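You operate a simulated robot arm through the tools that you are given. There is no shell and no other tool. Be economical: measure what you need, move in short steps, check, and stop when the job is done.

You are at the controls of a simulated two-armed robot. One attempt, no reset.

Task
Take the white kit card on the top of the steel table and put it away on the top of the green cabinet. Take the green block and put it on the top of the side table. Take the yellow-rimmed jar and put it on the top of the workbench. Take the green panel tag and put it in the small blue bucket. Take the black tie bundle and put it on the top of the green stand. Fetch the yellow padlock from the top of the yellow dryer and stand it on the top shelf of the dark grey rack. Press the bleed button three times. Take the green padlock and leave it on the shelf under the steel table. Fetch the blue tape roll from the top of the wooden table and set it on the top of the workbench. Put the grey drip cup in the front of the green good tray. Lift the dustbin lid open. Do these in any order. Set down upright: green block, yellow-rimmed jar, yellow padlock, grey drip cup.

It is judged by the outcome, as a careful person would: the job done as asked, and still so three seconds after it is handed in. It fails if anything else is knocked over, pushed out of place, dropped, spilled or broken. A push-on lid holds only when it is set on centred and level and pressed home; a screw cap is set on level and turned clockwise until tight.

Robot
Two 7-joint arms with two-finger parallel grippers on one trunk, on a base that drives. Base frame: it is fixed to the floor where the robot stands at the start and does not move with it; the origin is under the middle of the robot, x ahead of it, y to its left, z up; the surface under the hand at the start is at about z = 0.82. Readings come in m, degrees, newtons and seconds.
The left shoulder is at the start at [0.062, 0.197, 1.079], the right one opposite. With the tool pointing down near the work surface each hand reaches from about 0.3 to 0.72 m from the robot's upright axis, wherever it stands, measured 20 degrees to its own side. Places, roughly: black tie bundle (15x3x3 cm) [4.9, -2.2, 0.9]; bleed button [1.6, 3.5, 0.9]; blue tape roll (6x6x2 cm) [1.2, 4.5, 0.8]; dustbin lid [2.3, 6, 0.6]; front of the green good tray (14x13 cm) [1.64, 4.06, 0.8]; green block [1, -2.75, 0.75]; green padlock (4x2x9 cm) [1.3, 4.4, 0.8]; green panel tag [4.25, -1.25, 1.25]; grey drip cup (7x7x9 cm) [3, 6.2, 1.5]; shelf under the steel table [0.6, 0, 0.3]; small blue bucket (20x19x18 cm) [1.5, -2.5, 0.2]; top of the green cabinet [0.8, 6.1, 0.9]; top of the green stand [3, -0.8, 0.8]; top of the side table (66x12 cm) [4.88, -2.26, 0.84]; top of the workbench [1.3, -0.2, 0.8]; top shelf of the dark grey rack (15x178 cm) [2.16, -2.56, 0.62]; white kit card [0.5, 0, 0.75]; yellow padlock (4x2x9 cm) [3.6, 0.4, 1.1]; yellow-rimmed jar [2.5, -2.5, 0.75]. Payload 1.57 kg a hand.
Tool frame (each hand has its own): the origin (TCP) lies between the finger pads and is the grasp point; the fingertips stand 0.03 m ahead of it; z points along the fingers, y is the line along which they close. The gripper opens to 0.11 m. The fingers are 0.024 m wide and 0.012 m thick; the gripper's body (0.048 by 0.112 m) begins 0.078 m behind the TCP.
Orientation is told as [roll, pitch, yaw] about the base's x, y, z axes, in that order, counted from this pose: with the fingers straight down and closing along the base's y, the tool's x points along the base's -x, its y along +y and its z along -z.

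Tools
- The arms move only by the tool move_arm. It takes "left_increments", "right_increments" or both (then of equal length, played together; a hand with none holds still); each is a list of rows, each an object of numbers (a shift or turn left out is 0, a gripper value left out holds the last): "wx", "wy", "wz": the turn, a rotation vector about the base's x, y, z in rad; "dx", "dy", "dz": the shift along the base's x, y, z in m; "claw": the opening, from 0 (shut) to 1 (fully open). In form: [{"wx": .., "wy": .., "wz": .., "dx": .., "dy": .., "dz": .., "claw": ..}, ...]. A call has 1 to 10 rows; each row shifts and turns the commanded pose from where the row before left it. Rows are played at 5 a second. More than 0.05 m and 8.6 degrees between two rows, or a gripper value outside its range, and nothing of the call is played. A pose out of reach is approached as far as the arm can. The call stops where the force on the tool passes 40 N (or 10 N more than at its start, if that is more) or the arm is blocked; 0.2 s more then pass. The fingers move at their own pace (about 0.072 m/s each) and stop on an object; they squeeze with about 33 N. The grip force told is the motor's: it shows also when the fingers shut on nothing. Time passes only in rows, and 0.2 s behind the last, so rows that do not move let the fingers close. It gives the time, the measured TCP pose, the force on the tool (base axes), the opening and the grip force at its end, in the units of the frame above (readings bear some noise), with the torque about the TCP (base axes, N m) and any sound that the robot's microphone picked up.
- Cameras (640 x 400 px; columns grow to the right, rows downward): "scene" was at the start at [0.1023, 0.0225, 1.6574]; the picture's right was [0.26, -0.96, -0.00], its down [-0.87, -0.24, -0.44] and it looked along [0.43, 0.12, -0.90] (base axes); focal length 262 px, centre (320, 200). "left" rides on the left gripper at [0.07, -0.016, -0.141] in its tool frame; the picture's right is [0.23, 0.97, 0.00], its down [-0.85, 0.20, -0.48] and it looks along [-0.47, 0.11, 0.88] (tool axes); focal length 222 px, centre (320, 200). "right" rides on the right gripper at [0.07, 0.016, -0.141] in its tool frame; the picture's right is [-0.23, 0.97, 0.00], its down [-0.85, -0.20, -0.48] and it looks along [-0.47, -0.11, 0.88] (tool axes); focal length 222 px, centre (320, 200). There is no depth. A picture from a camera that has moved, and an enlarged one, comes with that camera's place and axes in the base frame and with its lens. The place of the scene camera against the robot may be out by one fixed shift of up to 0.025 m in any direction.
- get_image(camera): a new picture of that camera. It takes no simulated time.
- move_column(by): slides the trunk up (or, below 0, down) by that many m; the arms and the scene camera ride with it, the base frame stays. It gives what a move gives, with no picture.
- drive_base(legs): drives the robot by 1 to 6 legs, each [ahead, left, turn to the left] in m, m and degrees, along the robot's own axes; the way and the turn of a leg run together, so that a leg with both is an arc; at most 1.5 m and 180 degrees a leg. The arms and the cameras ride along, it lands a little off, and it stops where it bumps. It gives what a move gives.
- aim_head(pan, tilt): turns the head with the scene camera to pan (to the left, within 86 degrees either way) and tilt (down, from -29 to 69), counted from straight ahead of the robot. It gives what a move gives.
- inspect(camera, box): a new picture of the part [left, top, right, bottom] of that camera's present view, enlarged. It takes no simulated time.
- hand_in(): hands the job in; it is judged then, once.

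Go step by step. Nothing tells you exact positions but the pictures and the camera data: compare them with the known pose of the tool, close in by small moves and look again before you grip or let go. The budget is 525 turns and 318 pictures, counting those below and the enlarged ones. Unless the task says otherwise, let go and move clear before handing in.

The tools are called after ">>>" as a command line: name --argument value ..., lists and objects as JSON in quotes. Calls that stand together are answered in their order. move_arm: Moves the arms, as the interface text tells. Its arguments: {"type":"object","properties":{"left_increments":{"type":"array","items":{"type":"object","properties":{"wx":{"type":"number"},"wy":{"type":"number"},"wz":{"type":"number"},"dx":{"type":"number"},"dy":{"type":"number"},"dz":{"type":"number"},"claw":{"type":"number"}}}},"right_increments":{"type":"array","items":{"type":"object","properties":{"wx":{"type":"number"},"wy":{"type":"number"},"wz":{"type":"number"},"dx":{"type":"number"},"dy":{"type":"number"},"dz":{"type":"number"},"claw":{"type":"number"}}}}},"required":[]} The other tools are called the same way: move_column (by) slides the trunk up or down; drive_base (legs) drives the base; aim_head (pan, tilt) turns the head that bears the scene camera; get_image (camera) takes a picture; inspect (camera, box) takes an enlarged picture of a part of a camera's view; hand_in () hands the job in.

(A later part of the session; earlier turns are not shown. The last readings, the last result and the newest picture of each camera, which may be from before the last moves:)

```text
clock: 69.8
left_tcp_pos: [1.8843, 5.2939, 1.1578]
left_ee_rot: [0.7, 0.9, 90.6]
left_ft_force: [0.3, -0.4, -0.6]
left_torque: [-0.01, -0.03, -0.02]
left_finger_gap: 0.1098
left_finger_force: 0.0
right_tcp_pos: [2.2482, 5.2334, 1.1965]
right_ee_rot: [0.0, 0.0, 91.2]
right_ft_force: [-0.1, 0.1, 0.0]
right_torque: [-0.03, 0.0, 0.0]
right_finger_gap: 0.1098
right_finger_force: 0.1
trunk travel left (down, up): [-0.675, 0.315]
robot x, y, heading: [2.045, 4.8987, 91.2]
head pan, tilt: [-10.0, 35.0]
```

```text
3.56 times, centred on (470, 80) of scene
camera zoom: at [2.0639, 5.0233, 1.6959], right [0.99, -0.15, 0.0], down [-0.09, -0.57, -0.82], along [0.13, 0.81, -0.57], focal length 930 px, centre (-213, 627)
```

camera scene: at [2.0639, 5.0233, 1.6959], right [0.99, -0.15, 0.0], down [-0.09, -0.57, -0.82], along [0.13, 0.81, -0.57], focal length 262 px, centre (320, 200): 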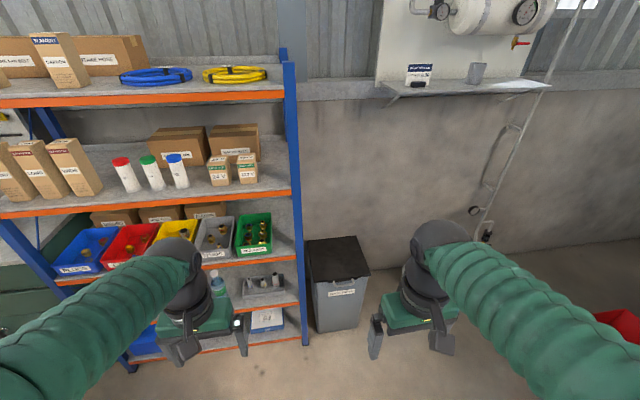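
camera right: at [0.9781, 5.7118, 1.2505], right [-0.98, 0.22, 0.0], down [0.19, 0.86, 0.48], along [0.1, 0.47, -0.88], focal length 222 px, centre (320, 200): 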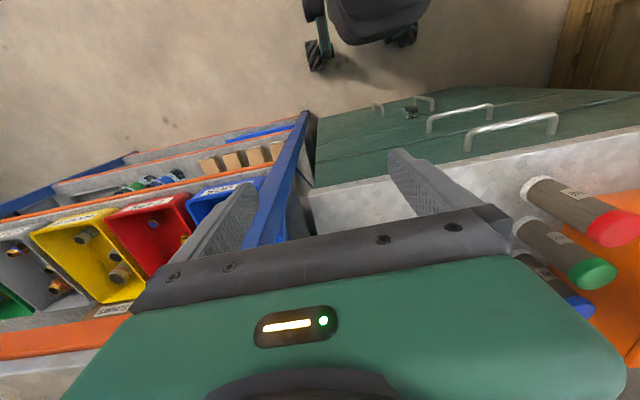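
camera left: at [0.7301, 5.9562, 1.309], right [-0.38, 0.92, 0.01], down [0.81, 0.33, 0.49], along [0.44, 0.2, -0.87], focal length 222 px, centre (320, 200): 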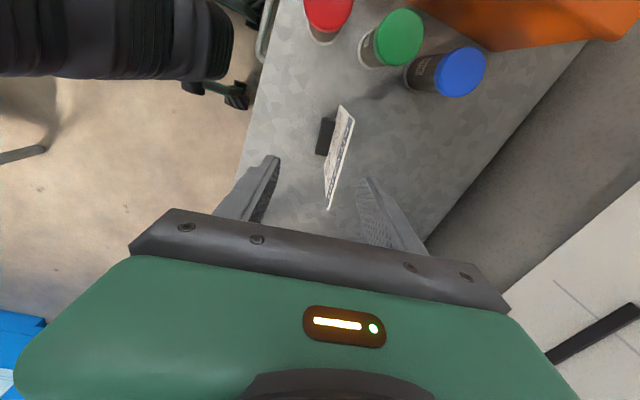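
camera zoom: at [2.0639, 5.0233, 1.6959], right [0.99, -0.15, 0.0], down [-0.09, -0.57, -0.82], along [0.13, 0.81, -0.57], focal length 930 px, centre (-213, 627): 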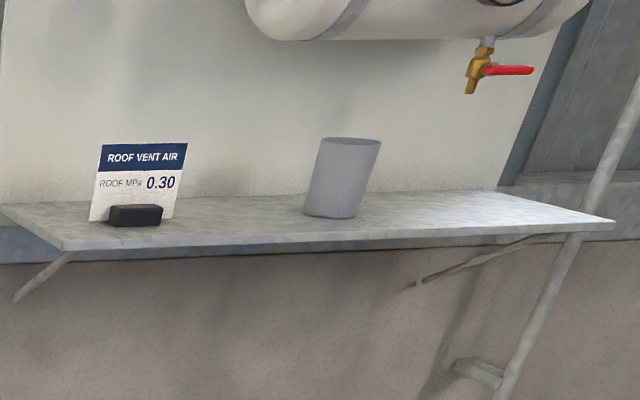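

The bin's lid is about 0.29 × 0.30 m, hinged at the back (y≈6.13), with a bar handle at the front near (2.31, 5.81, 0.63). I'll turn the right hand so the fingers close along y, lower the trunk a bit, drive up and look closer.

>>> move_arm --right_increments '[{"wz": 0.148}, {"wz": 0.148}, {"wz": 0.148}, {"wz": 0.148}, {"wz": 0.148}, {"wz": 0.148}, {"wz": 0.148}, {"wz": 0.148}, {"wz": 0.148}, {"wz": 0.148}]'

>>> drive_base --legs '[[0.5, -0.165, -1.2]]'

>>> move_column --by -0.2

>>> aim_head --pan -10 --tilt 55

>>> get_image --camera "scene"

>>> get_image --camera "right"

```text
clock: 72.0
left_tcp_pos: [1.8866, 5.2947, 1.1581]
left_ee_rot: [0.7, 0.9, 90.7]
left_ft_force: [-0.2, 0.0, -0.5]
left_torque: [0.02, 0.0, -0.03]
left_finger_gap: 0.1097
left_finger_force: 0.1
right_tcp_pos: [2.2494, 5.2349, 1.1963]
right_ee_rot: [0.1, -0.2, 176.2]
right_ft_force: [-0.1, -0.2, -0.7]
right_torque: [0.04, -0.04, -0.03]
right_finger_gap: 0.1099
right_finger_force: 0.2
trunk travel left (down, up): [-0.675, 0.315]
robot x, y, heading: [2.045, 4.8967, 91.1]
head pan, tilt: [-10.0, 35.0]
```

```text
clock: 75.0
left_tcp_pos: [2.0492, 5.7843, 1.1578]
left_ee_rot: [0.5, 0.8, 89.6]
left_ft_force: [-0.2, -0.6, -0.4]
left_torque: [0.01, -0.02, -0.01]
left_finger_gap: 0.1102
left_finger_force: 0.0
right_tcp_pos: [2.4118, 5.7183, 1.1981]
right_ee_rot: [-0.1, -0.1, 174.9]
right_ft_force: [0.0, -0.9, 0.1]
right_torque: [0.03, 0.0, -0.01]
right_finger_gap: 0.1098
right_finger_force: 0.0
trunk travel left (down, up): [-0.675, 0.315]
robot x, y, heading: [2.2011, 5.383, 90.0]
head pan, tilt: [-10.0, 35.0]
```

```text
clock: 77.2
left_tcp_pos: [2.0509, 5.7847, 0.958]
left_ee_rot: [0.7, 1.0, 89.7]
left_ft_force: [0.5, 0.8, 0.7]
left_torque: [-0.04, 0.01, 0.0]
left_finger_gap: 0.1099
left_finger_force: 0.1
right_tcp_pos: [2.4149, 5.718, 0.9963]
right_ee_rot: [0.1, -0.2, 174.8]
right_ft_force: [0.6, 0.8, -0.7]
right_torque: [-0.02, -0.03, 0.0]
right_finger_gap: 0.1102
right_finger_force: 0.1
trunk travel left (down, up): [-0.475, 0.515]
robot x, y, heading: [2.1997, 5.3847, 90.3]
head pan, tilt: [-10.0, 35.0]
```

```text
clock: 78.0
left_tcp_pos: [2.052, 5.7844, 0.9581]
left_ee_rot: [0.7, 0.9, 89.6]
left_ft_force: [0.7, 0.4, 0.2]
left_torque: [-0.02, -0.03, 0.02]
left_finger_gap: 0.11
left_finger_force: 0.0
right_tcp_pos: [2.4145, 5.7186, 0.9969]
right_ee_rot: [0.1, -0.2, 174.9]
right_ft_force: [0.7, -0.2, 0.3]
right_torque: [-0.01, 0.0, 0.01]
right_finger_gap: 0.11
right_finger_force: 0.2
trunk travel left (down, up): [-0.475, 0.515]
robot x, y, heading: [2.1991, 5.3846, 90.2]
head pan, tilt: [-10.0, 55.0]
```

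```text
287 pictures are left
camera scene: at [2.2226, 5.4958, 1.4677], right [0.98, -0.17, 0.0], down [-0.14, -0.81, -0.57], along [0.1, 0.56, -0.82], focal length 262 px, centre (320, 200)
```

scene: 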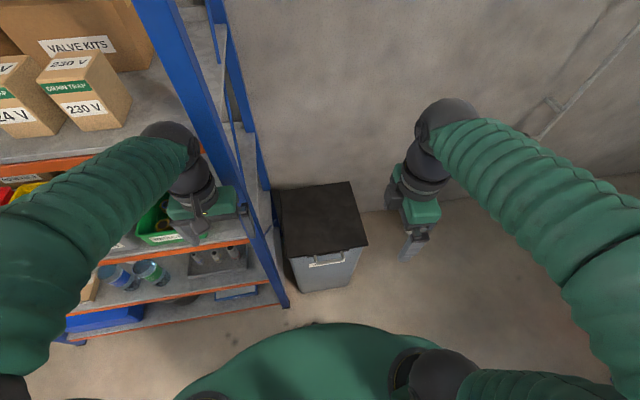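

```text
286 pictures are left
camera right: at [2.4815, 5.6968, 1.1383], right [-0.31, -0.95, 0.0], down [-0.83, 0.28, 0.48], along [-0.46, 0.15, -0.88], focal length 222 px, centre (320, 200)
```

right: 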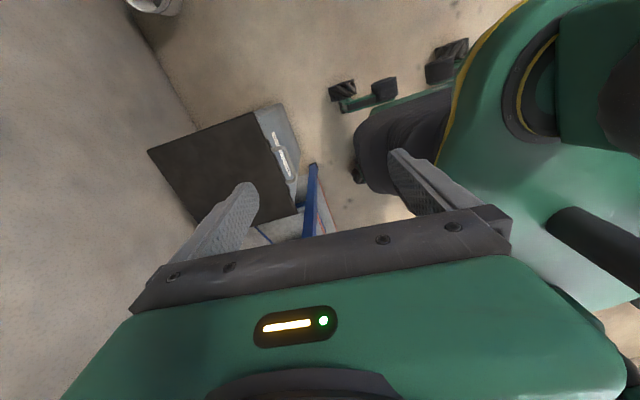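

Handle seems at about (2.33, 5.83). I'll bring the right hand over it with the fingers narrowed, and draw the left hand back from the shelf post.

>>> move_arm --left_increments '[{"dy": -0.04}, {"dy": -0.04, "dx": -0.01}, {"dx": -0.01}, {}]' --right_increments '[{"dx": -0.02, "dy": 0.02, "dz": -0.04, "claw": 0.5, "wz": 0.09}, {"dx": -0.02, "dy": 0.02, "dz": -0.04}, {"dx": -0.02, "dy": 0.02, "dz": -0.04}, {"dx": -0.02, "dy": 0.02, "dz": -0.04}]'

>>> get_image --camera "right"

>>> inspect --camera "scene" --box '[250, 150, 410, 310]'

```text
clock: 79.0
left_tcp_pos: [2.0315, 5.7086, 0.9564]
left_ee_rot: [0.6, 0.9, 89.5]
left_ft_force: [0.1, -0.2, 0.0]
left_torque: [0.0, -0.03, 0.01]
left_finger_gap: 0.11
left_finger_force: 0.1
right_tcp_pos: [2.3335, 5.798, 0.8354]
right_ee_rot: [0.1, -0.1, -179.9]
right_ft_force: [-1.4, 0.4, 1.0]
right_torque: [-0.02, 0.03, -0.04]
right_finger_gap: 0.0553
right_finger_force: 0.1
trunk travel left (down, up): [-0.475, 0.515]
robot x, y, heading: [2.2021, 5.3841, 89.8]
head pan, tilt: [-10.0, 55.0]
```

```text
285 pictures are left
camera right: at [2.4033, 5.7821, 0.9774], right [-0.23, -0.97, 0.0], down [-0.85, 0.2, 0.48], along [-0.47, 0.11, -0.88], focal length 222 px, centre (320, 200)
```

right: 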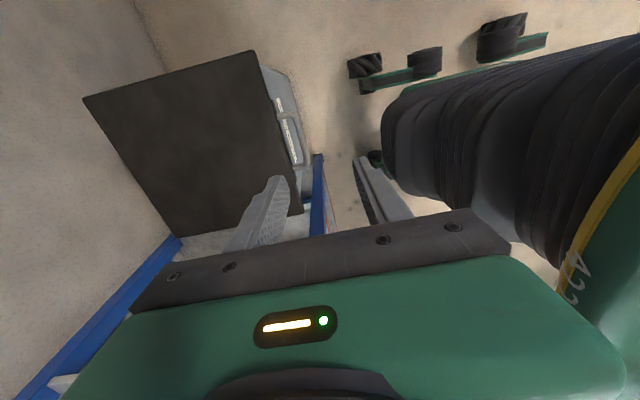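

```text
2.50 times, centred on (330, 230) of scene
camera zoom: at [2.2217, 5.4978, 1.4675], right [0.98, -0.17, 0.0], down [-0.14, -0.81, -0.57], along [0.1, 0.56, -0.82], focal length 654 px, centre (295, 125)
```

zoom: 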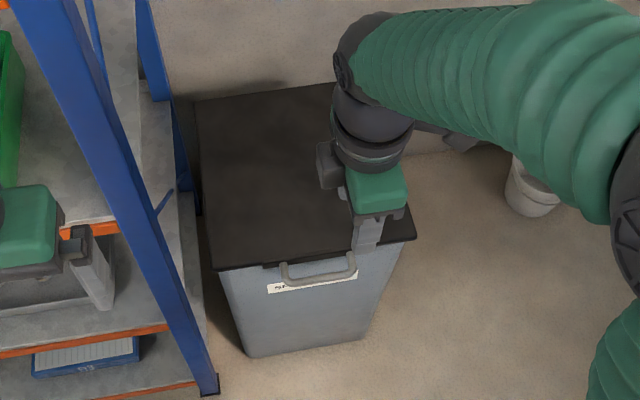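

>>> inspect --camera "right" --box '[230, 40, 400, 240]'

>>> inspect --camera "scene" --box '[300, 225, 370, 285]'

```text
2.00 times, centred on (315, 140) of right
camera zoom: at [2.4033, 5.7821, 0.9774], right [-0.23, -0.97, 0.0], down [-0.85, 0.2, 0.48], along [-0.47, 0.11, -0.88], focal length 444 px, centre (330, 320)
```

zoom: 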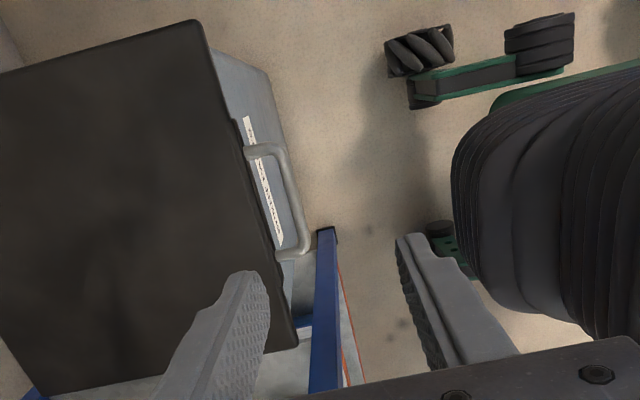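

```text
6.67 times, centred on (335, 255) of scene
camera zoom: at [2.2217, 5.4978, 1.4675], right [0.98, -0.17, 0.0], down [-0.14, -0.81, -0.57], along [0.1, 0.56, -0.82], focal length 1744 px, centre (220, -167)
```

zoom: 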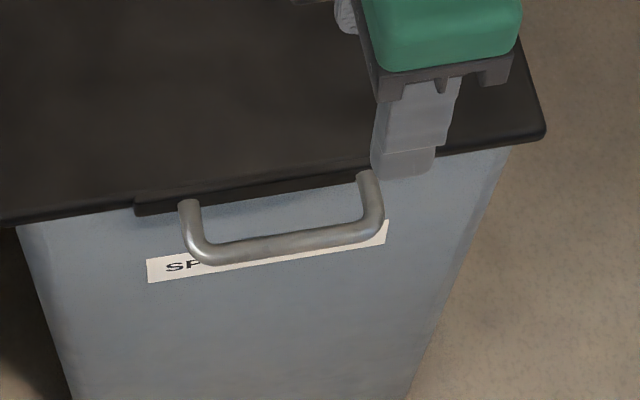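

It's a D-shaped bar, centre about (2.32, 5.82), roughly 3 cm in front of the lid edge. I'll narrow the fingers and come to just above it.

>>> move_arm --right_increments '[{"dx": -0.008, "dy": 0.017, "dz": -0.04, "claw": 0.3}, {"dz": -0.04}, {"dz": -0.03}]'

>>> inspect --camera "right" --box '[230, 40, 400, 240]'

>>> inspect --camera "scene" --box '[290, 205, 370, 285]'

```text
clock: 79.8
left_tcp_pos: [2.0322, 5.7078, 0.957]
left_ee_rot: [0.8, 0.8, 89.6]
left_ft_force: [0.5, 0.3, 0.0]
left_torque: [-0.01, -0.02, 0.0]
left_finger_gap: 0.1099
left_finger_force: 0.0
right_tcp_pos: [2.324, 5.8147, 0.7264]
right_ee_rot: [0.1, -0.2, -179.8]
right_ft_force: [-0.4, 0.4, -0.5]
right_torque: [-0.05, -0.03, 0.03]
right_finger_gap: 0.0329
right_finger_force: 0.0
trunk travel left (down, up): [-0.475, 0.515]
robot x, y, heading: [2.2012, 5.3864, 90.2]
head pan, tilt: [-10.0, 55.0]
```

```text
2.00 times, centred on (315, 140) of right
camera zoom: at [2.3944, 5.7989, 0.8691], right [-0.23, -0.97, 0.0], down [-0.85, 0.2, 0.48], along [-0.47, 0.11, -0.88], focal length 444 px, centre (330, 320)
```

zoom: 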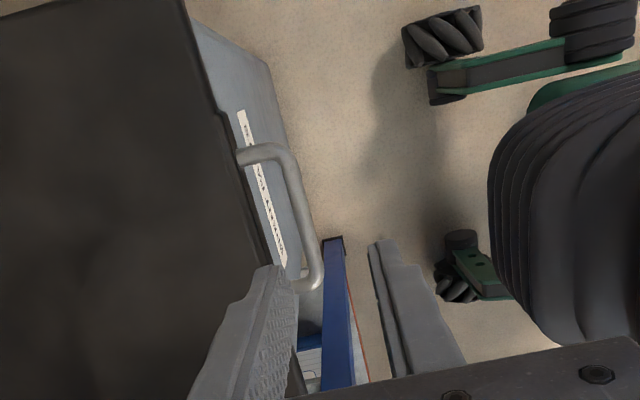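

```text
5.00 times, centred on (330, 245) of scene
camera zoom: at [2.2223, 5.4971, 1.4675], right [0.98, -0.17, 0.0], down [-0.14, -0.81, -0.57], along [0.1, 0.56, -0.82], focal length 1308 px, centre (270, -25)
```

zoom: 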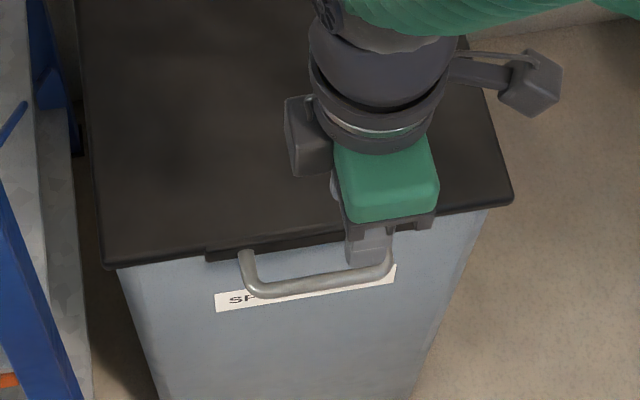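

The bar is at y≈5.83 with about 2 cm of room behind it. I'll centre on it and go down between bar and lid in small steps.

>>> move_arm --right_increments '[{"dy": 0.011, "claw": 0.28}, {"dz": -0.03}, {"dz": -0.02}, {"dz": -0.01}]'

>>> inspect --camera "right" --box '[230, 40, 400, 240]'

>>> inspect --camera "scene" --box '[290, 205, 370, 285]'

```text
clock: 80.8
left_tcp_pos: [2.0313, 5.7081, 0.956]
left_ee_rot: [0.7, 0.9, 89.6]
left_ft_force: [0.3, 1.5, 0.6]
left_torque: [-0.01, -0.03, 0.01]
left_finger_gap: 0.11
left_finger_force: 0.1
right_tcp_pos: [2.3254, 5.8254, 0.6643]
right_ee_rot: [0.2, -0.2, -179.8]
right_ft_force: [-1.0, -0.6, 0.4]
right_torque: [0.01, 0.0, -0.03]
right_finger_gap: 0.031
right_finger_force: 0.0
trunk travel left (down, up): [-0.475, 0.515]
robot x, y, heading: [2.1956, 5.3848, 90.1]
head pan, tilt: [-10.0, 55.0]
```

```text
2.00 times, centred on (315, 140) of right
camera zoom: at [2.395, 5.81, 0.8057], right [-0.23, -0.97, 0.0], down [-0.85, 0.2, 0.48], along [-0.47, 0.11, -0.88], focal length 444 px, centre (330, 320)
```

zoom: 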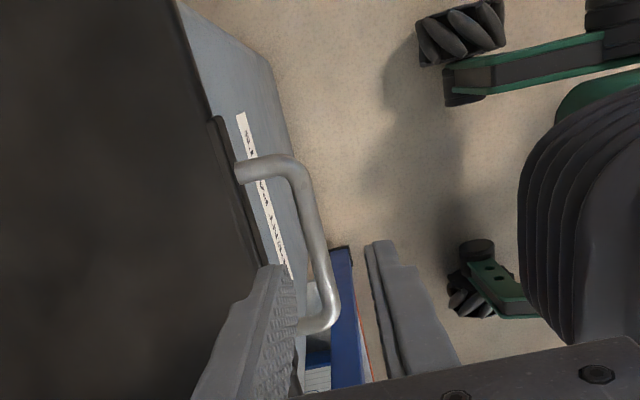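

```text
5.00 times, centred on (330, 245) of scene
camera zoom: at [2.2221, 5.4967, 1.4675], right [0.98, -0.17, 0.0], down [-0.14, -0.81, -0.57], along [0.1, 0.56, -0.82], focal length 1308 px, centre (270, -25)
```

zoom: 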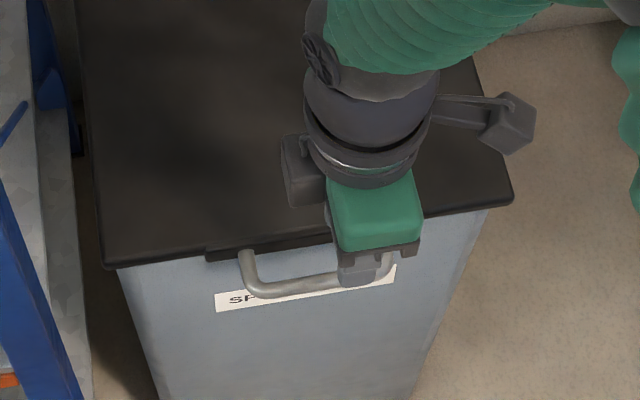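

The bar lies between the fingertips. I'll go down further and close on it.

>>> move_arm --right_increments '[{"dz": -0.015}, {"dz": -0.015}, {"dz": -0.01}, {}]'

>>> inspect --camera "right" --box '[230, 40, 400, 240]'

```text
clock: 81.8
left_tcp_pos: [2.0309, 5.7079, 0.9564]
left_ee_rot: [0.8, 0.9, 89.6]
left_ft_force: [-0.4, 0.4, 1.1]
left_torque: [0.03, -0.02, 0.0]
left_finger_gap: 0.1101
left_finger_force: 0.0
right_tcp_pos: [2.3255, 5.8246, 0.6246]
right_ee_rot: [0.2, -0.1, -179.9]
right_ft_force: [0.4, 0.0, 0.9]
right_torque: [-0.03, -0.01, -0.01]
right_finger_gap: 0.0307
right_finger_force: 0.0
trunk travel left (down, up): [-0.475, 0.515]
robot x, y, heading: [2.2007, 5.3858, 90.2]
head pan, tilt: [-10.0, 55.0]
```

```text
2.00 times, centred on (315, 140) of right
camera zoom: at [2.3944, 5.809, 0.7662], right [-0.23, -0.97, 0.0], down [-0.85, 0.2, 0.48], along [-0.47, 0.11, -0.88], focal length 444 px, centre (330, 320)
```

zoom: 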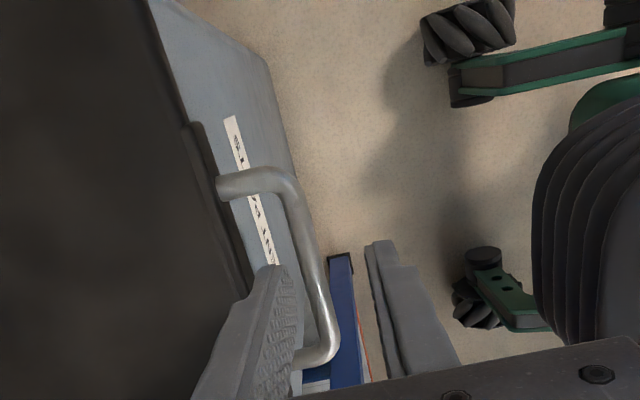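

>>> move_arm --right_increments '[{"dz": -0.015}, {"claw": 0}, {}, {}]'

>>> inspect --camera "right" --box '[230, 40, 400, 240]'

```text
clock: 82.8
left_tcp_pos: [2.0319, 5.7075, 0.9574]
left_ee_rot: [0.7, 1.0, 89.6]
left_ft_force: [-0.9, 1.0, -0.1]
left_torque: [0.01, 0.03, 0.0]
left_finger_gap: 0.1101
left_finger_force: 0.0
right_tcp_pos: [2.3234, 5.8252, 0.61]
right_ee_rot: [0.1, -0.2, -179.9]
right_ft_force: [0.0, -0.1, -0.1]
right_torque: [0.01, 0.03, -0.01]
right_finger_gap: 0.0
right_finger_force: 21.0
trunk travel left (down, up): [-0.475, 0.515]
robot x, y, heading: [2.2011, 5.3858, 90.1]
head pan, tilt: [-10.0, 55.0]
```

```text
2.00 times, centred on (315, 140) of right
camera zoom: at [2.3937, 5.8097, 0.7523], right [-0.23, -0.97, 0.0], down [-0.85, 0.2, 0.48], along [-0.47, 0.11, -0.88], focal length 444 px, centre (330, 320)
```

zoom: 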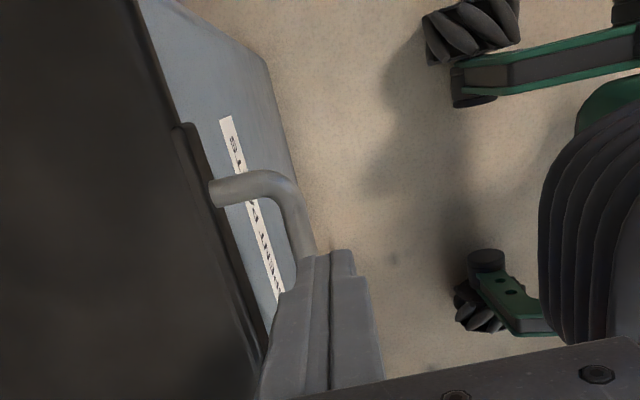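

The fingers closed above the bar, so it's lower than thought (z≈0.56). I'll reopen, shift slightly and go deeper.

>>> move_arm --right_increments '[{"dz": 0.01, "claw": 0.29}, {"dy": 0.007}, {"dz": -0.02}, {"dz": -0.015}]'

>>> inspect --camera "right" --box '[230, 40, 400, 240]'

>>> inspect --camera "scene" --box '[290, 205, 370, 285]'

```text
clock: 83.8
left_tcp_pos: [2.0328, 5.7078, 0.9559]
left_ee_rot: [0.8, 0.9, 89.7]
left_ft_force: [0.0, 0.5, -0.8]
left_torque: [0.0, 0.02, -0.01]
left_finger_gap: 0.1103
left_finger_force: 0.1
right_tcp_pos: [2.3265, 5.8327, 0.5853]
right_ee_rot: [0.1, -0.2, -179.9]
right_ft_force: [-0.1, -0.1, 0.8]
right_torque: [0.0, -0.02, -0.01]
right_finger_gap: 0.0317
right_finger_force: 0.0
trunk travel left (down, up): [-0.475, 0.515]
robot x, y, heading: [2.1991, 5.3874, 90.0]
head pan, tilt: [-10.0, 55.0]
```

```text
2.00 times, centred on (315, 140) of right
camera zoom: at [2.3952, 5.8162, 0.7273], right [-0.23, -0.97, 0.0], down [-0.85, 0.2, 0.48], along [-0.47, 0.11, -0.88], focal length 444 px, centre (330, 320)
```

zoom: 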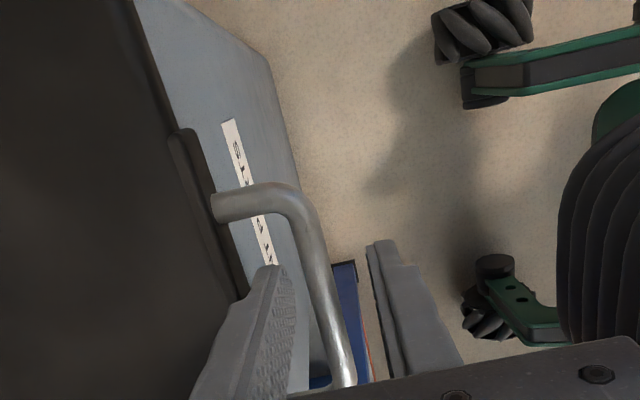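

```text
5.00 times, centred on (330, 245) of scene
camera zoom: at [2.2221, 5.4966, 1.4676], right [0.98, -0.17, 0.0], down [-0.14, -0.81, -0.57], along [0.1, 0.56, -0.82], focal length 1308 px, centre (270, -25)
```

zoom: 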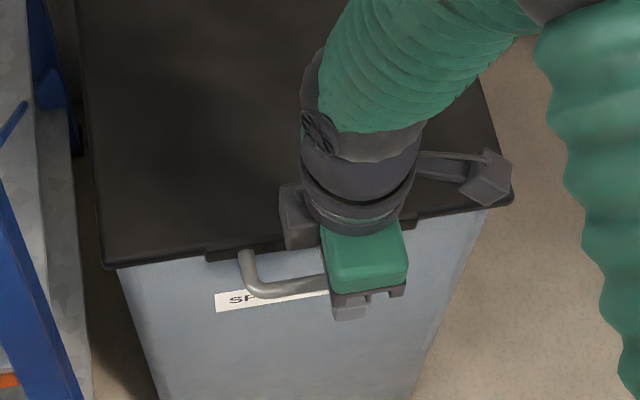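

>>> move_arm --right_increments '[{"dz": -0.012}, {"claw": 0}, {}, {}]'

```text
clock: 84.8
left_tcp_pos: [2.0313, 5.7083, 0.9547]
left_ee_rot: [0.7, 0.9, 89.7]
left_ft_force: [-0.1, -0.3, -0.4]
left_torque: [-0.02, 0.03, -0.04]
left_finger_gap: 0.1101
left_finger_force: 0.0
right_tcp_pos: [2.3257, 5.8369, 0.5737]
right_ee_rot: [-0.2, -0.2, -180.0]
right_ft_force: [2.7, 27.7, -2.5]
right_torque: [0.56, 0.06, 0.52]
right_finger_gap: 0.0121
right_finger_force: 28.8
trunk travel left (down, up): [-0.475, 0.515]
robot x, y, heading: [2.1998, 5.389, 90.0]
head pan, tilt: [-10.0, 55.0]
```

The bar is gripped (12 mm). I'll begin lifting along the arc about the rear hinge.

>>> move_arm --right_increments '[{"dy": 0.004, "dz": 0.01}, {"dy": 0.002, "dz": 0.024}, {"dy": 0.003, "dz": 0.028}, {"dy": 0.006, "dz": 0.028}, {"dy": 0.009, "dz": 0.026}]'

>>> get_image --camera "scene"

```text
clock: 86.0
left_tcp_pos: [2.0307, 5.7101, 0.9558]
left_ee_rot: [0.7, 1.0, 89.5]
left_ft_force: [0.0, -0.4, -0.8]
left_torque: [0.02, 0.0, 0.0]
left_finger_gap: 0.1098
left_finger_force: 0.1
right_tcp_pos: [2.3251, 5.857, 0.6913]
right_ee_rot: [0.0, -0.2, -179.9]
right_ft_force: [-2.2, 19.3, -8.5]
right_torque: [0.36, 0.64, 0.53]
right_finger_gap: 0.012
right_finger_force: 28.6
trunk travel left (down, up): [-0.475, 0.515]
robot x, y, heading: [2.2007, 5.3881, 90.0]
head pan, tilt: [-10.0, 55.0]
```

```text
273 pictures are left
camera scene: at [2.222, 5.5004, 1.4671], right [0.98, -0.17, 0.0], down [-0.14, -0.81, -0.57], along [0.1, 0.56, -0.82], focal length 262 px, centre (320, 200)
```

scene: 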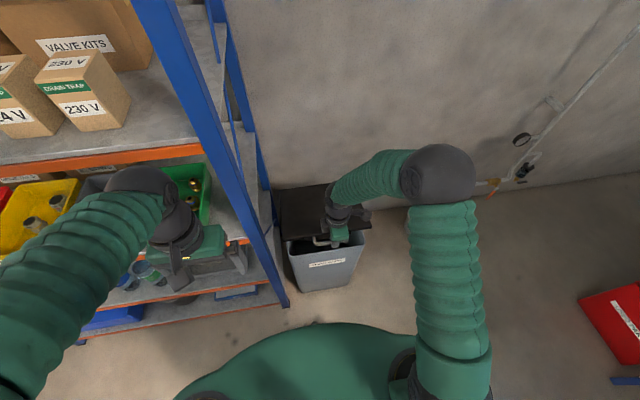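

The lid is lifting. I'll continue along the arc, adding forward motion and some forward tilt of the hand.

>>> move_arm --right_increments '[{"dy": 0.016, "dz": 0.02, "wx": 0.05}, {"dy": 0.016, "dz": 0.024, "wx": 0.05}, {"dy": 0.018, "dz": 0.022, "wx": 0.05}, {"dy": 0.02, "dz": 0.02, "wx": 0.05}, {"dy": 0.02, "dz": 0.018, "wx": 0.05}]'

>>> get_image --camera "scene"

```text
clock: 86.7
left_tcp_pos: [2.0306, 5.7058, 0.9559]
left_ee_rot: [0.7, 1.0, 89.5]
left_ft_force: [0.3, 0.6, 0.3]
left_torque: [-0.04, 0.01, 0.03]
left_finger_gap: 0.11
left_finger_force: 0.0
right_tcp_pos: [2.3252, 5.8757, 0.7372]
right_ee_rot: [-4.4, 0.3, -179.8]
right_ft_force: [-3.3, -29.2, 12.2]
right_torque: [-0.5, 0.1, 0.3]
right_finger_gap: 0.0118
right_finger_force: 29.0
trunk travel left (down, up): [-0.475, 0.515]
robot x, y, heading: [2.1966, 5.3839, 89.9]
head pan, tilt: [-10.0, 55.0]
stopped in row 3 (right hand): the force on the tool passed its limit at 52 N (the readings are from after the stop); the commanded pose is now the measured one
```

```text
272 pictures are left
camera scene: at [2.2218, 5.493, 1.4679], right [0.98, -0.17, 0.0], down [-0.14, -0.81, -0.57], along [0.1, 0.56, -0.82], focal length 262 px, centre (320, 200)
```

scene: 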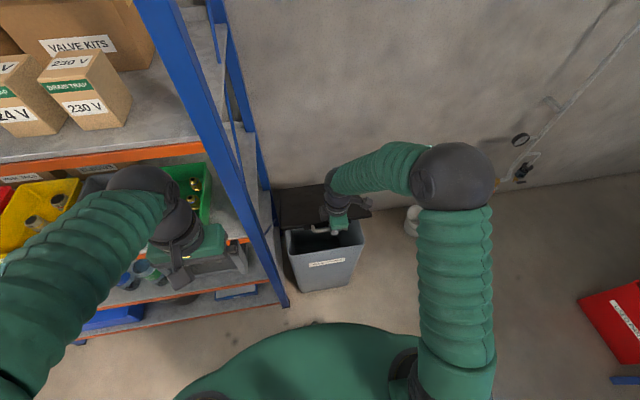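

The force says I'm a bit too far forward; I'll go on with smaller steps on a flatter curve.

>>> move_arm --right_increments '[{"dy": -0.004, "dz": 0.004}, {"dy": 0.006, "dz": 0.014}, {"dy": 0.007, "dz": 0.013}, {"dy": 0.008, "dz": 0.013, "wx": 0.03}, {"dy": 0.008, "dz": 0.012, "wx": 0.03}]'

```text
clock: 87.9
left_tcp_pos: [2.0309, 5.7098, 0.9555]
left_ee_rot: [0.5, 1.0, 89.6]
left_ft_force: [-1.1, -0.6, 0.1]
left_torque: [0.0, 0.0, 0.02]
left_finger_gap: 0.1101
left_finger_force: 0.0
right_tcp_pos: [2.3257, 5.9098, 0.7933]
right_ee_rot: [-8.5, 0.1, -180.0]
right_ft_force: [-6.1, 11.6, -11.4]
right_torque: [0.24, 0.36, 0.36]
right_finger_gap: 0.0118
right_finger_force: 29.0
trunk travel left (down, up): [-0.475, 0.515]
robot x, y, heading: [2.1989, 5.3871, 90.2]
head pan, tilt: [-10.0, 55.0]
```

>>> move_arm --right_increments '[{"dy": 0.013, "dz": 0.013, "wx": 0.03}, {"dy": 0.012, "dz": 0.013, "wx": 0.03}, {"dy": 0.013, "dz": 0.012, "wx": 0.03}, {"dy": 0.013, "dz": 0.011, "wx": 0.03}, {"dy": 0.014, "dz": 0.01, "wx": 0.03}]'

>>> get_image --camera "scene"

```text
clock: 89.1
left_tcp_pos: [2.0298, 5.7058, 0.9563]
left_ee_rot: [0.6, 0.8, 89.5]
left_ft_force: [0.5, -0.8, -0.6]
left_torque: [-0.02, -0.03, -0.02]
left_finger_gap: 0.1099
left_finger_force: 0.0
right_tcp_pos: [2.3264, 5.9714, 0.8551]
right_ee_rot: [-17.3, 0.2, -179.8]
right_ft_force: [-4.6, -7.5, 6.2]
right_torque: [-0.16, 0.16, 0.01]
right_finger_gap: 0.0117
right_finger_force: 29.4
trunk travel left (down, up): [-0.475, 0.515]
robot x, y, heading: [2.2002, 5.3842, 90.2]
head pan, tilt: [-10.0, 55.0]
```

```text
271 pictures are left
camera scene: at [2.2203, 5.4927, 1.468], right [0.98, -0.17, 0.0], down [-0.14, -0.81, -0.57], along [0.1, 0.57, -0.82], focal length 262 px, centre (320, 200)
```

scene: 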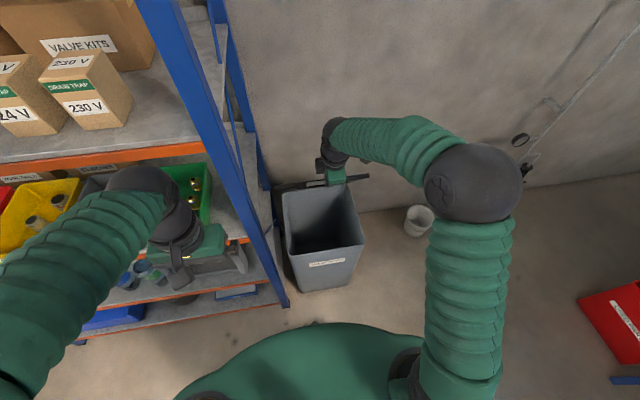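

The lid is at about 52°. Continuing the arc with more tilt.

>>> move_arm --right_increments '[{"dy": 0.012, "dz": 0.01, "wx": 0.055}, {"dy": 0.012, "dz": 0.009, "wx": 0.055}, {"dy": 0.013, "dz": 0.008, "wx": 0.055}, {"dy": 0.014, "dz": 0.007, "wx": 0.055}, {"dy": 0.013, "dz": 0.006, "wx": 0.05}, {"dy": 0.014, "dz": 0.006, "wx": 0.05}, {"dy": 0.014, "dz": 0.005, "wx": 0.05}, {"dy": 0.014, "dz": 0.004, "wx": 0.05}]'

>>> get_image --camera "scene"

```text
clock: 90.9
left_tcp_pos: [2.0317, 5.7067, 0.9561]
left_ee_rot: [0.7, 0.9, 89.6]
left_ft_force: [0.1, 0.5, 0.8]
left_torque: [-0.01, 0.01, -0.02]
left_finger_gap: 0.1097
left_finger_force: 0.1
right_tcp_pos: [2.3278, 6.0789, 0.9083]
right_ee_rot: [-41.4, 0.2, -179.9]
right_ft_force: [-2.3, -1.3, 0.6]
right_torque: [-0.03, 0.16, -0.77]
right_finger_gap: 0.0117
right_finger_force: 29.0
trunk travel left (down, up): [-0.475, 0.515]
robot x, y, heading: [2.1988, 5.3869, 90.2]
head pan, tilt: [-10.0, 55.0]
```

```text
270 pictures are left
camera scene: at [2.2213, 5.4956, 1.4676], right [0.98, -0.17, 0.0], down [-0.14, -0.81, -0.57], along [0.1, 0.56, -0.82], focal length 262 px, centre (320, 200)
```

scene: 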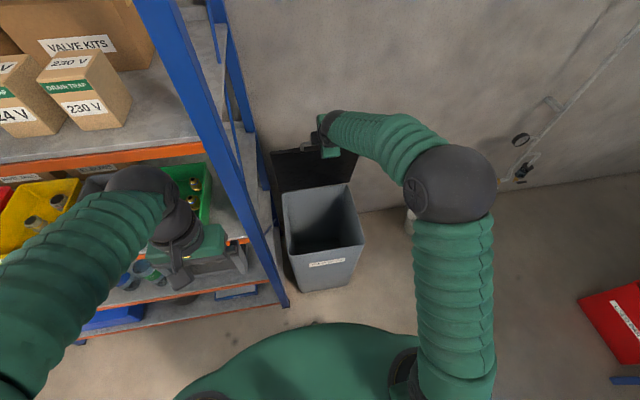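

>>> move_arm --right_increments '[{"dy": 0.014, "dz": 0.004, "wx": 0.04}, {"dy": 0.015, "dz": 0.004, "wx": 0.04}, {"dy": 0.015, "dz": 0.003, "wx": 0.04}, {"dy": 0.015, "dz": 0.002, "wx": 0.04}, {"dy": 0.015, "dz": 0.001, "wx": 0.04}, {"dy": 0.015, "dz": 0.0, "wx": 0.04}, {"dy": 0.015, "dz": 0.0, "wx": 0.04}, {"dy": 0.015, "dz": -0.002, "wx": 0.04}]'

>>> get_image --camera "scene"

```text
clock: 92.7
left_tcp_pos: [2.0308, 5.7095, 0.9542]
left_ee_rot: [0.7, 1.1, 89.6]
left_ft_force: [-0.3, -0.7, 0.1]
left_torque: [0.0, 0.01, -0.02]
left_finger_gap: 0.1101
left_finger_force: 0.0
right_tcp_pos: [2.3256, 6.1982, 0.9156]
right_ee_rot: [-59.3, 0.2, 180.0]
right_ft_force: [-3.1, -2.4, -23.3]
right_torque: [-0.58, 0.36, -0.73]
right_finger_gap: 0.0121
right_finger_force: 29.4
trunk travel left (down, up): [-0.475, 0.515]
robot x, y, heading: [2.2014, 5.3864, 89.9]
head pan, tilt: [-10.0, 55.0]
```

```text
269 pictures are left
camera scene: at [2.2223, 5.5023, 1.4669], right [0.98, -0.17, 0.0], down [-0.14, -0.81, -0.57], along [0.1, 0.56, -0.82], focal length 262 px, centre (320, 200)
```

scene: 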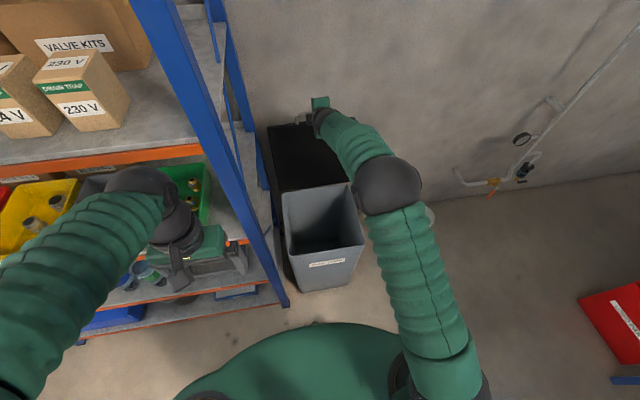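

The lid is about vertical. I'll push it a little further back and down.

>>> move_arm --right_increments '[{"dy": 0.012, "dz": -0.008, "wx": 0.03}, {"dy": 0.014, "dz": -0.005, "wx": 0.03}, {"dy": 0.014, "dz": -0.006, "wx": 0.03}, {"dy": 0.014, "dz": -0.007, "wx": 0.03}]'

>>> get_image --camera "scene"

```text
clock: 93.6
left_tcp_pos: [2.0312, 5.7025, 0.9572]
left_ee_rot: [0.7, 0.8, 89.5]
left_ft_force: [-0.2, 0.7, -0.2]
left_torque: [-0.03, -0.01, 0.01]
left_finger_gap: 0.1097
left_finger_force: 0.0
right_tcp_pos: [2.3262, 6.2367, 0.9008]
right_ee_rot: [-65.2, 0.0, 179.9]
right_ft_force: [1.3, -18.1, 10.1]
right_torque: [0.02, 0.61, -0.32]
right_finger_gap: 0.0119
right_finger_force: 29.3
trunk travel left (down, up): [-0.475, 0.515]
robot x, y, heading: [2.1982, 5.3831, 90.1]
head pan, tilt: [-10.0, 55.0]
stopped in row 4 (right hand): the force on the tool passed its limit at 77 N (the readings are from after the stop); the commanded pose is now the measured one
```

```text
268 pictures are left
camera scene: at [2.222, 5.4892, 1.4684], right [0.98, -0.17, 0.0], down [-0.14, -0.81, -0.58], along [0.1, 0.57, -0.82], focal length 262 px, centre (320, 200)
```

scene: 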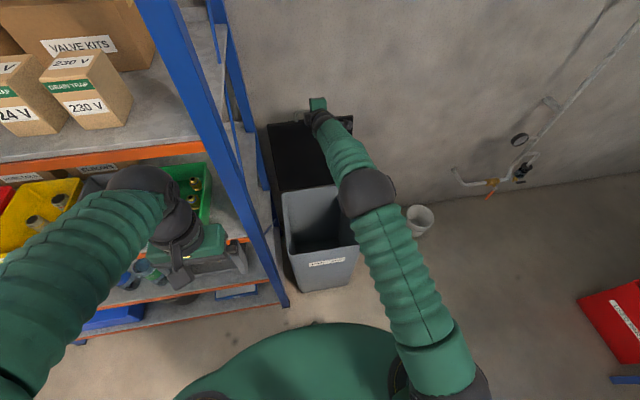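

The lid has reached its stop past vertical. I'll open gently and check that it stays.

>>> move_arm --right_increments '[{"claw": 0.25}, {"claw": 0.3}, {}]'

>>> inspect --camera "right" --box '[160, 40, 480, 240]'

>>> inspect --camera "scene" --box '[240, 80, 400, 240]'

```text
clock: 94.4
left_tcp_pos: [2.031, 5.7061, 0.957]
left_ee_rot: [0.8, 0.9, 89.5]
left_ft_force: [0.9, 0.3, 0.2]
left_torque: [-0.02, 0.03, 0.01]
left_finger_gap: 0.1099
left_finger_force: 0.0
right_tcp_pos: [2.3272, 6.2405, 0.8967]
right_ee_rot: [-65.0, 0.1, 180.0]
right_ft_force: [0.2, 1.8, 5.9]
right_torque: [0.06, 0.04, -0.02]
right_finger_gap: 0.0279
right_finger_force: 0.1
trunk travel left (down, up): [-0.475, 0.515]
robot x, y, heading: [2.2028, 5.3825, 90.0]
head pan, tilt: [-10.0, 55.0]
```

```text
2.00 times, centred on (320, 140) of right
camera zoom: at [2.3951, 6.1055, 0.9427], right [-0.23, -0.41, -0.88], down [-0.86, -0.35, 0.38], along [-0.46, 0.84, -0.27], focal length 444 px, centre (320, 320)
```

zoom: 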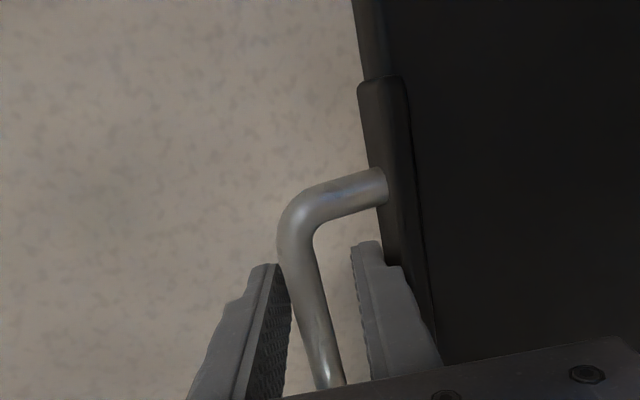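

```text
2.50 times, centred on (320, 160) of scene
camera zoom: at [2.2218, 5.4946, 1.4676], right [0.98, -0.17, 0.0], down [-0.14, -0.81, -0.57], along [0.1, 0.56, -0.82], focal length 654 px, centre (320, 300)
```

zoom: 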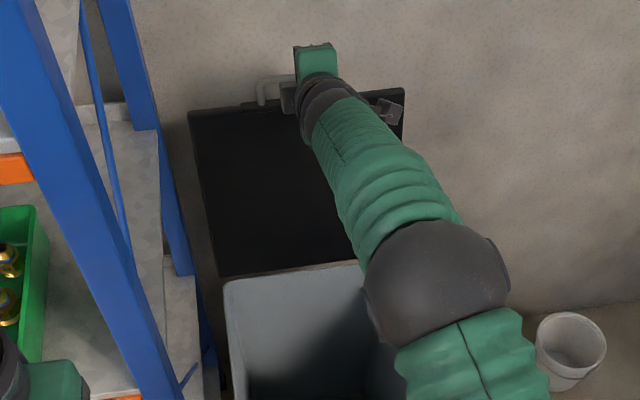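

The lid stays past vertical against its stop. I'll withdraw the hand along the finger axis.

>>> move_arm --right_increments '[{"dy": -0.009, "dz": 0.004}, {"dy": -0.014, "dz": 0.0065}, {"dy": -0.014, "dz": 0.0065}, {"dy": -0.027, "dz": 0.013}, {"dy": -0.045, "dz": 0.021}, {"dy": -0.045, "dz": 0.021}]'

>>> get_image --camera "scene"

```text
clock: 96.0
left_tcp_pos: [2.0331, 5.7065, 0.9566]
left_ee_rot: [0.7, 1.0, 89.4]
left_ft_force: [0.4, 0.7, 0.4]
left_torque: [-0.02, 0.01, 0.03]
left_finger_gap: 0.1102
left_finger_force: 0.1
right_tcp_pos: [2.4285, 6.0887, 0.9639]
right_ee_rot: [-64.4, 0.9, 171.2]
right_ft_force: [-0.3, -0.7, -0.3]
right_torque: [-0.03, 0.02, 0.02]
right_finger_gap: 0.0329
right_finger_force: 0.0
trunk travel left (down, up): [-0.475, 0.515]
robot x, y, heading: [2.2028, 5.3846, 90.0]
head pan, tilt: [-10.0, 55.0]
stopped in row 6 (right hand): the arm was blocked; the commanded pose is now the measured one
```

```text
265 pictures are left
camera scene: at [2.2239, 5.4951, 1.4676], right [0.98, -0.17, 0.0], down [-0.14, -0.81, -0.57], along [0.1, 0.56, -0.82], focal length 262 px, centre (320, 200)
```

scene: 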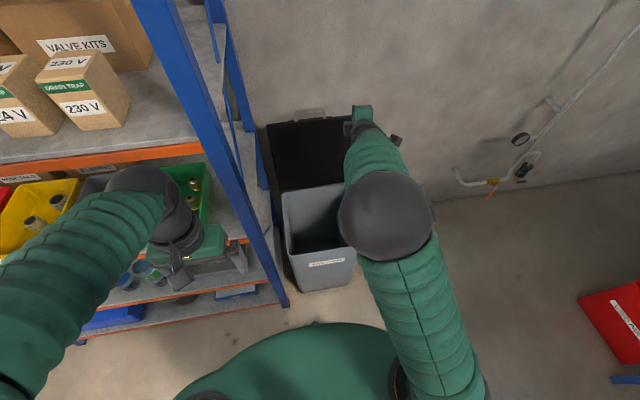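

The lid remains open; the hand is clear of the handle but the arm reached a folding limit. I'll raise it and un-tilt it.

>>> move_arm --right_increments '[{"dz": 0.03, "wx": -0.1}, {"dz": 0.03, "wx": -0.1}, {"dz": 0.03, "wx": -0.1, "dy": -0.01}, {"dz": 0.02, "wx": -0.1, "dy": -0.02}, {"wx": -0.1, "dy": -0.03}, {"wx": -0.1, "dy": -0.03}]'

>>> get_image --camera "scene"

```text
clock: 97.4
left_tcp_pos: [2.0326, 5.7052, 0.9565]
left_ee_rot: [0.7, 0.9, 89.6]
left_ft_force: [0.2, 0.4, -0.4]
left_torque: [0.0, 0.0, 0.02]
left_finger_gap: 0.1099
left_finger_force: 0.1
right_tcp_pos: [2.4195, 5.9986, 1.0767]
right_ee_rot: [-30.2, 5.2, 173.6]
right_ft_force: [0.2, 0.5, 0.7]
right_torque: [-0.03, 0.0, -0.02]
right_finger_gap: 0.033
right_finger_force: 0.1
trunk travel left (down, up): [-0.475, 0.515]
robot x, y, heading: [2.1992, 5.3873, 90.0]
head pan, tilt: [-10.0, 55.0]
```

```text
264 pictures are left
camera scene: at [2.2235, 5.4935, 1.4676], right [0.98, -0.17, 0.0], down [-0.14, -0.81, -0.57], along [0.1, 0.56, -0.82], focal length 262 px, centre (320, 200)
```

scene: 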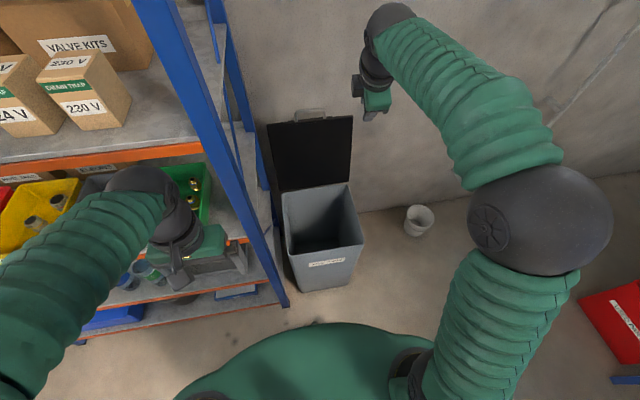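

The lid is standing open by itself. Next the drip cup: I'll bring the right hand back to a neutral pose, raise the trunk fully and drive over in front of the ledge.

>>> move_arm --right_increments '[{"wx": -0.13, "dy": -0.04, "claw": 1}, {"wx": -0.13, "dy": -0.04}, {"wx": -0.13, "dy": -0.04, "wz": 0.1}, {"wx": -0.13, "dy": -0.04}, {"wy": -0.08, "dy": -0.03}]'

>>> drive_base --legs '[[-0.25, 0, 0], [0, -0.8, 0]]'

>>> move_column --by 0.51

>>> aim_head --pan 0 --tilt 20

>>> get_image --camera "scene"

```text
refused: row 3 steps farther than a row can; nothing moved
```

```text
clock: 103.0
left_tcp_pos: [2.8235, 5.4553, 0.9567]
left_ee_rot: [0.6, 1.0, 88.9]
left_ft_force: [-0.6, 0.3, -0.3]
left_torque: [-0.05, -0.03, 0.02]
left_finger_gap: 0.11
left_finger_force: 0.1
right_tcp_pos: [3.2131, 5.7442, 1.0754]
right_ee_rot: [-30.3, 5.4, 173.1]
right_ft_force: [-1.2, -0.9, 0.0]
right_torque: [-0.02, 0.0, 0.0]
right_finger_gap: 0.033
right_finger_force: 0.0
trunk travel left (down, up): [-0.475, 0.515]
robot x, y, heading: [2.9877, 5.1313, 89.5]
head pan, tilt: [-10.0, 55.0]
```

```text
refused: 0.51 is not a number from -0.4 to 0.4
```

```text
clock: 104.0
left_tcp_pos: [2.8262, 5.454, 0.9565]
left_ee_rot: [0.7, 0.9, 88.8]
left_ft_force: [-0.1, 0.1, 0.0]
left_torque: [-0.02, -0.05, -0.02]
left_finger_gap: 0.1101
left_finger_force: 0.1
right_tcp_pos: [3.2165, 5.7445, 1.0753]
right_ee_rot: [-30.4, 5.3, 173.2]
right_ft_force: [-0.2, -0.6, -0.2]
right_torque: [0.03, 0.02, -0.02]
right_finger_gap: 0.0332
right_finger_force: 0.0
trunk travel left (down, up): [-0.475, 0.515]
robot x, y, heading: [2.9876, 5.1308, 89.5]
head pan, tilt: [0.0, 20.0]
```

```text
263 pictures are left
camera scene: at [3.0019, 5.2641, 1.5196], right [1.0, -0.01, 0.0], down [0.0, -0.34, -0.94], along [0.01, 0.94, -0.34], focal length 262 px, centre (320, 200)
```

scene: 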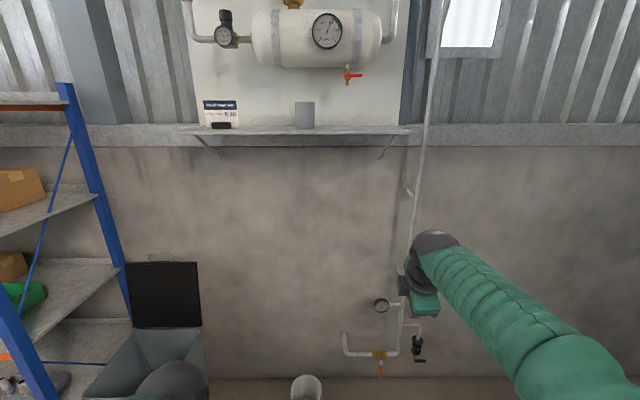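

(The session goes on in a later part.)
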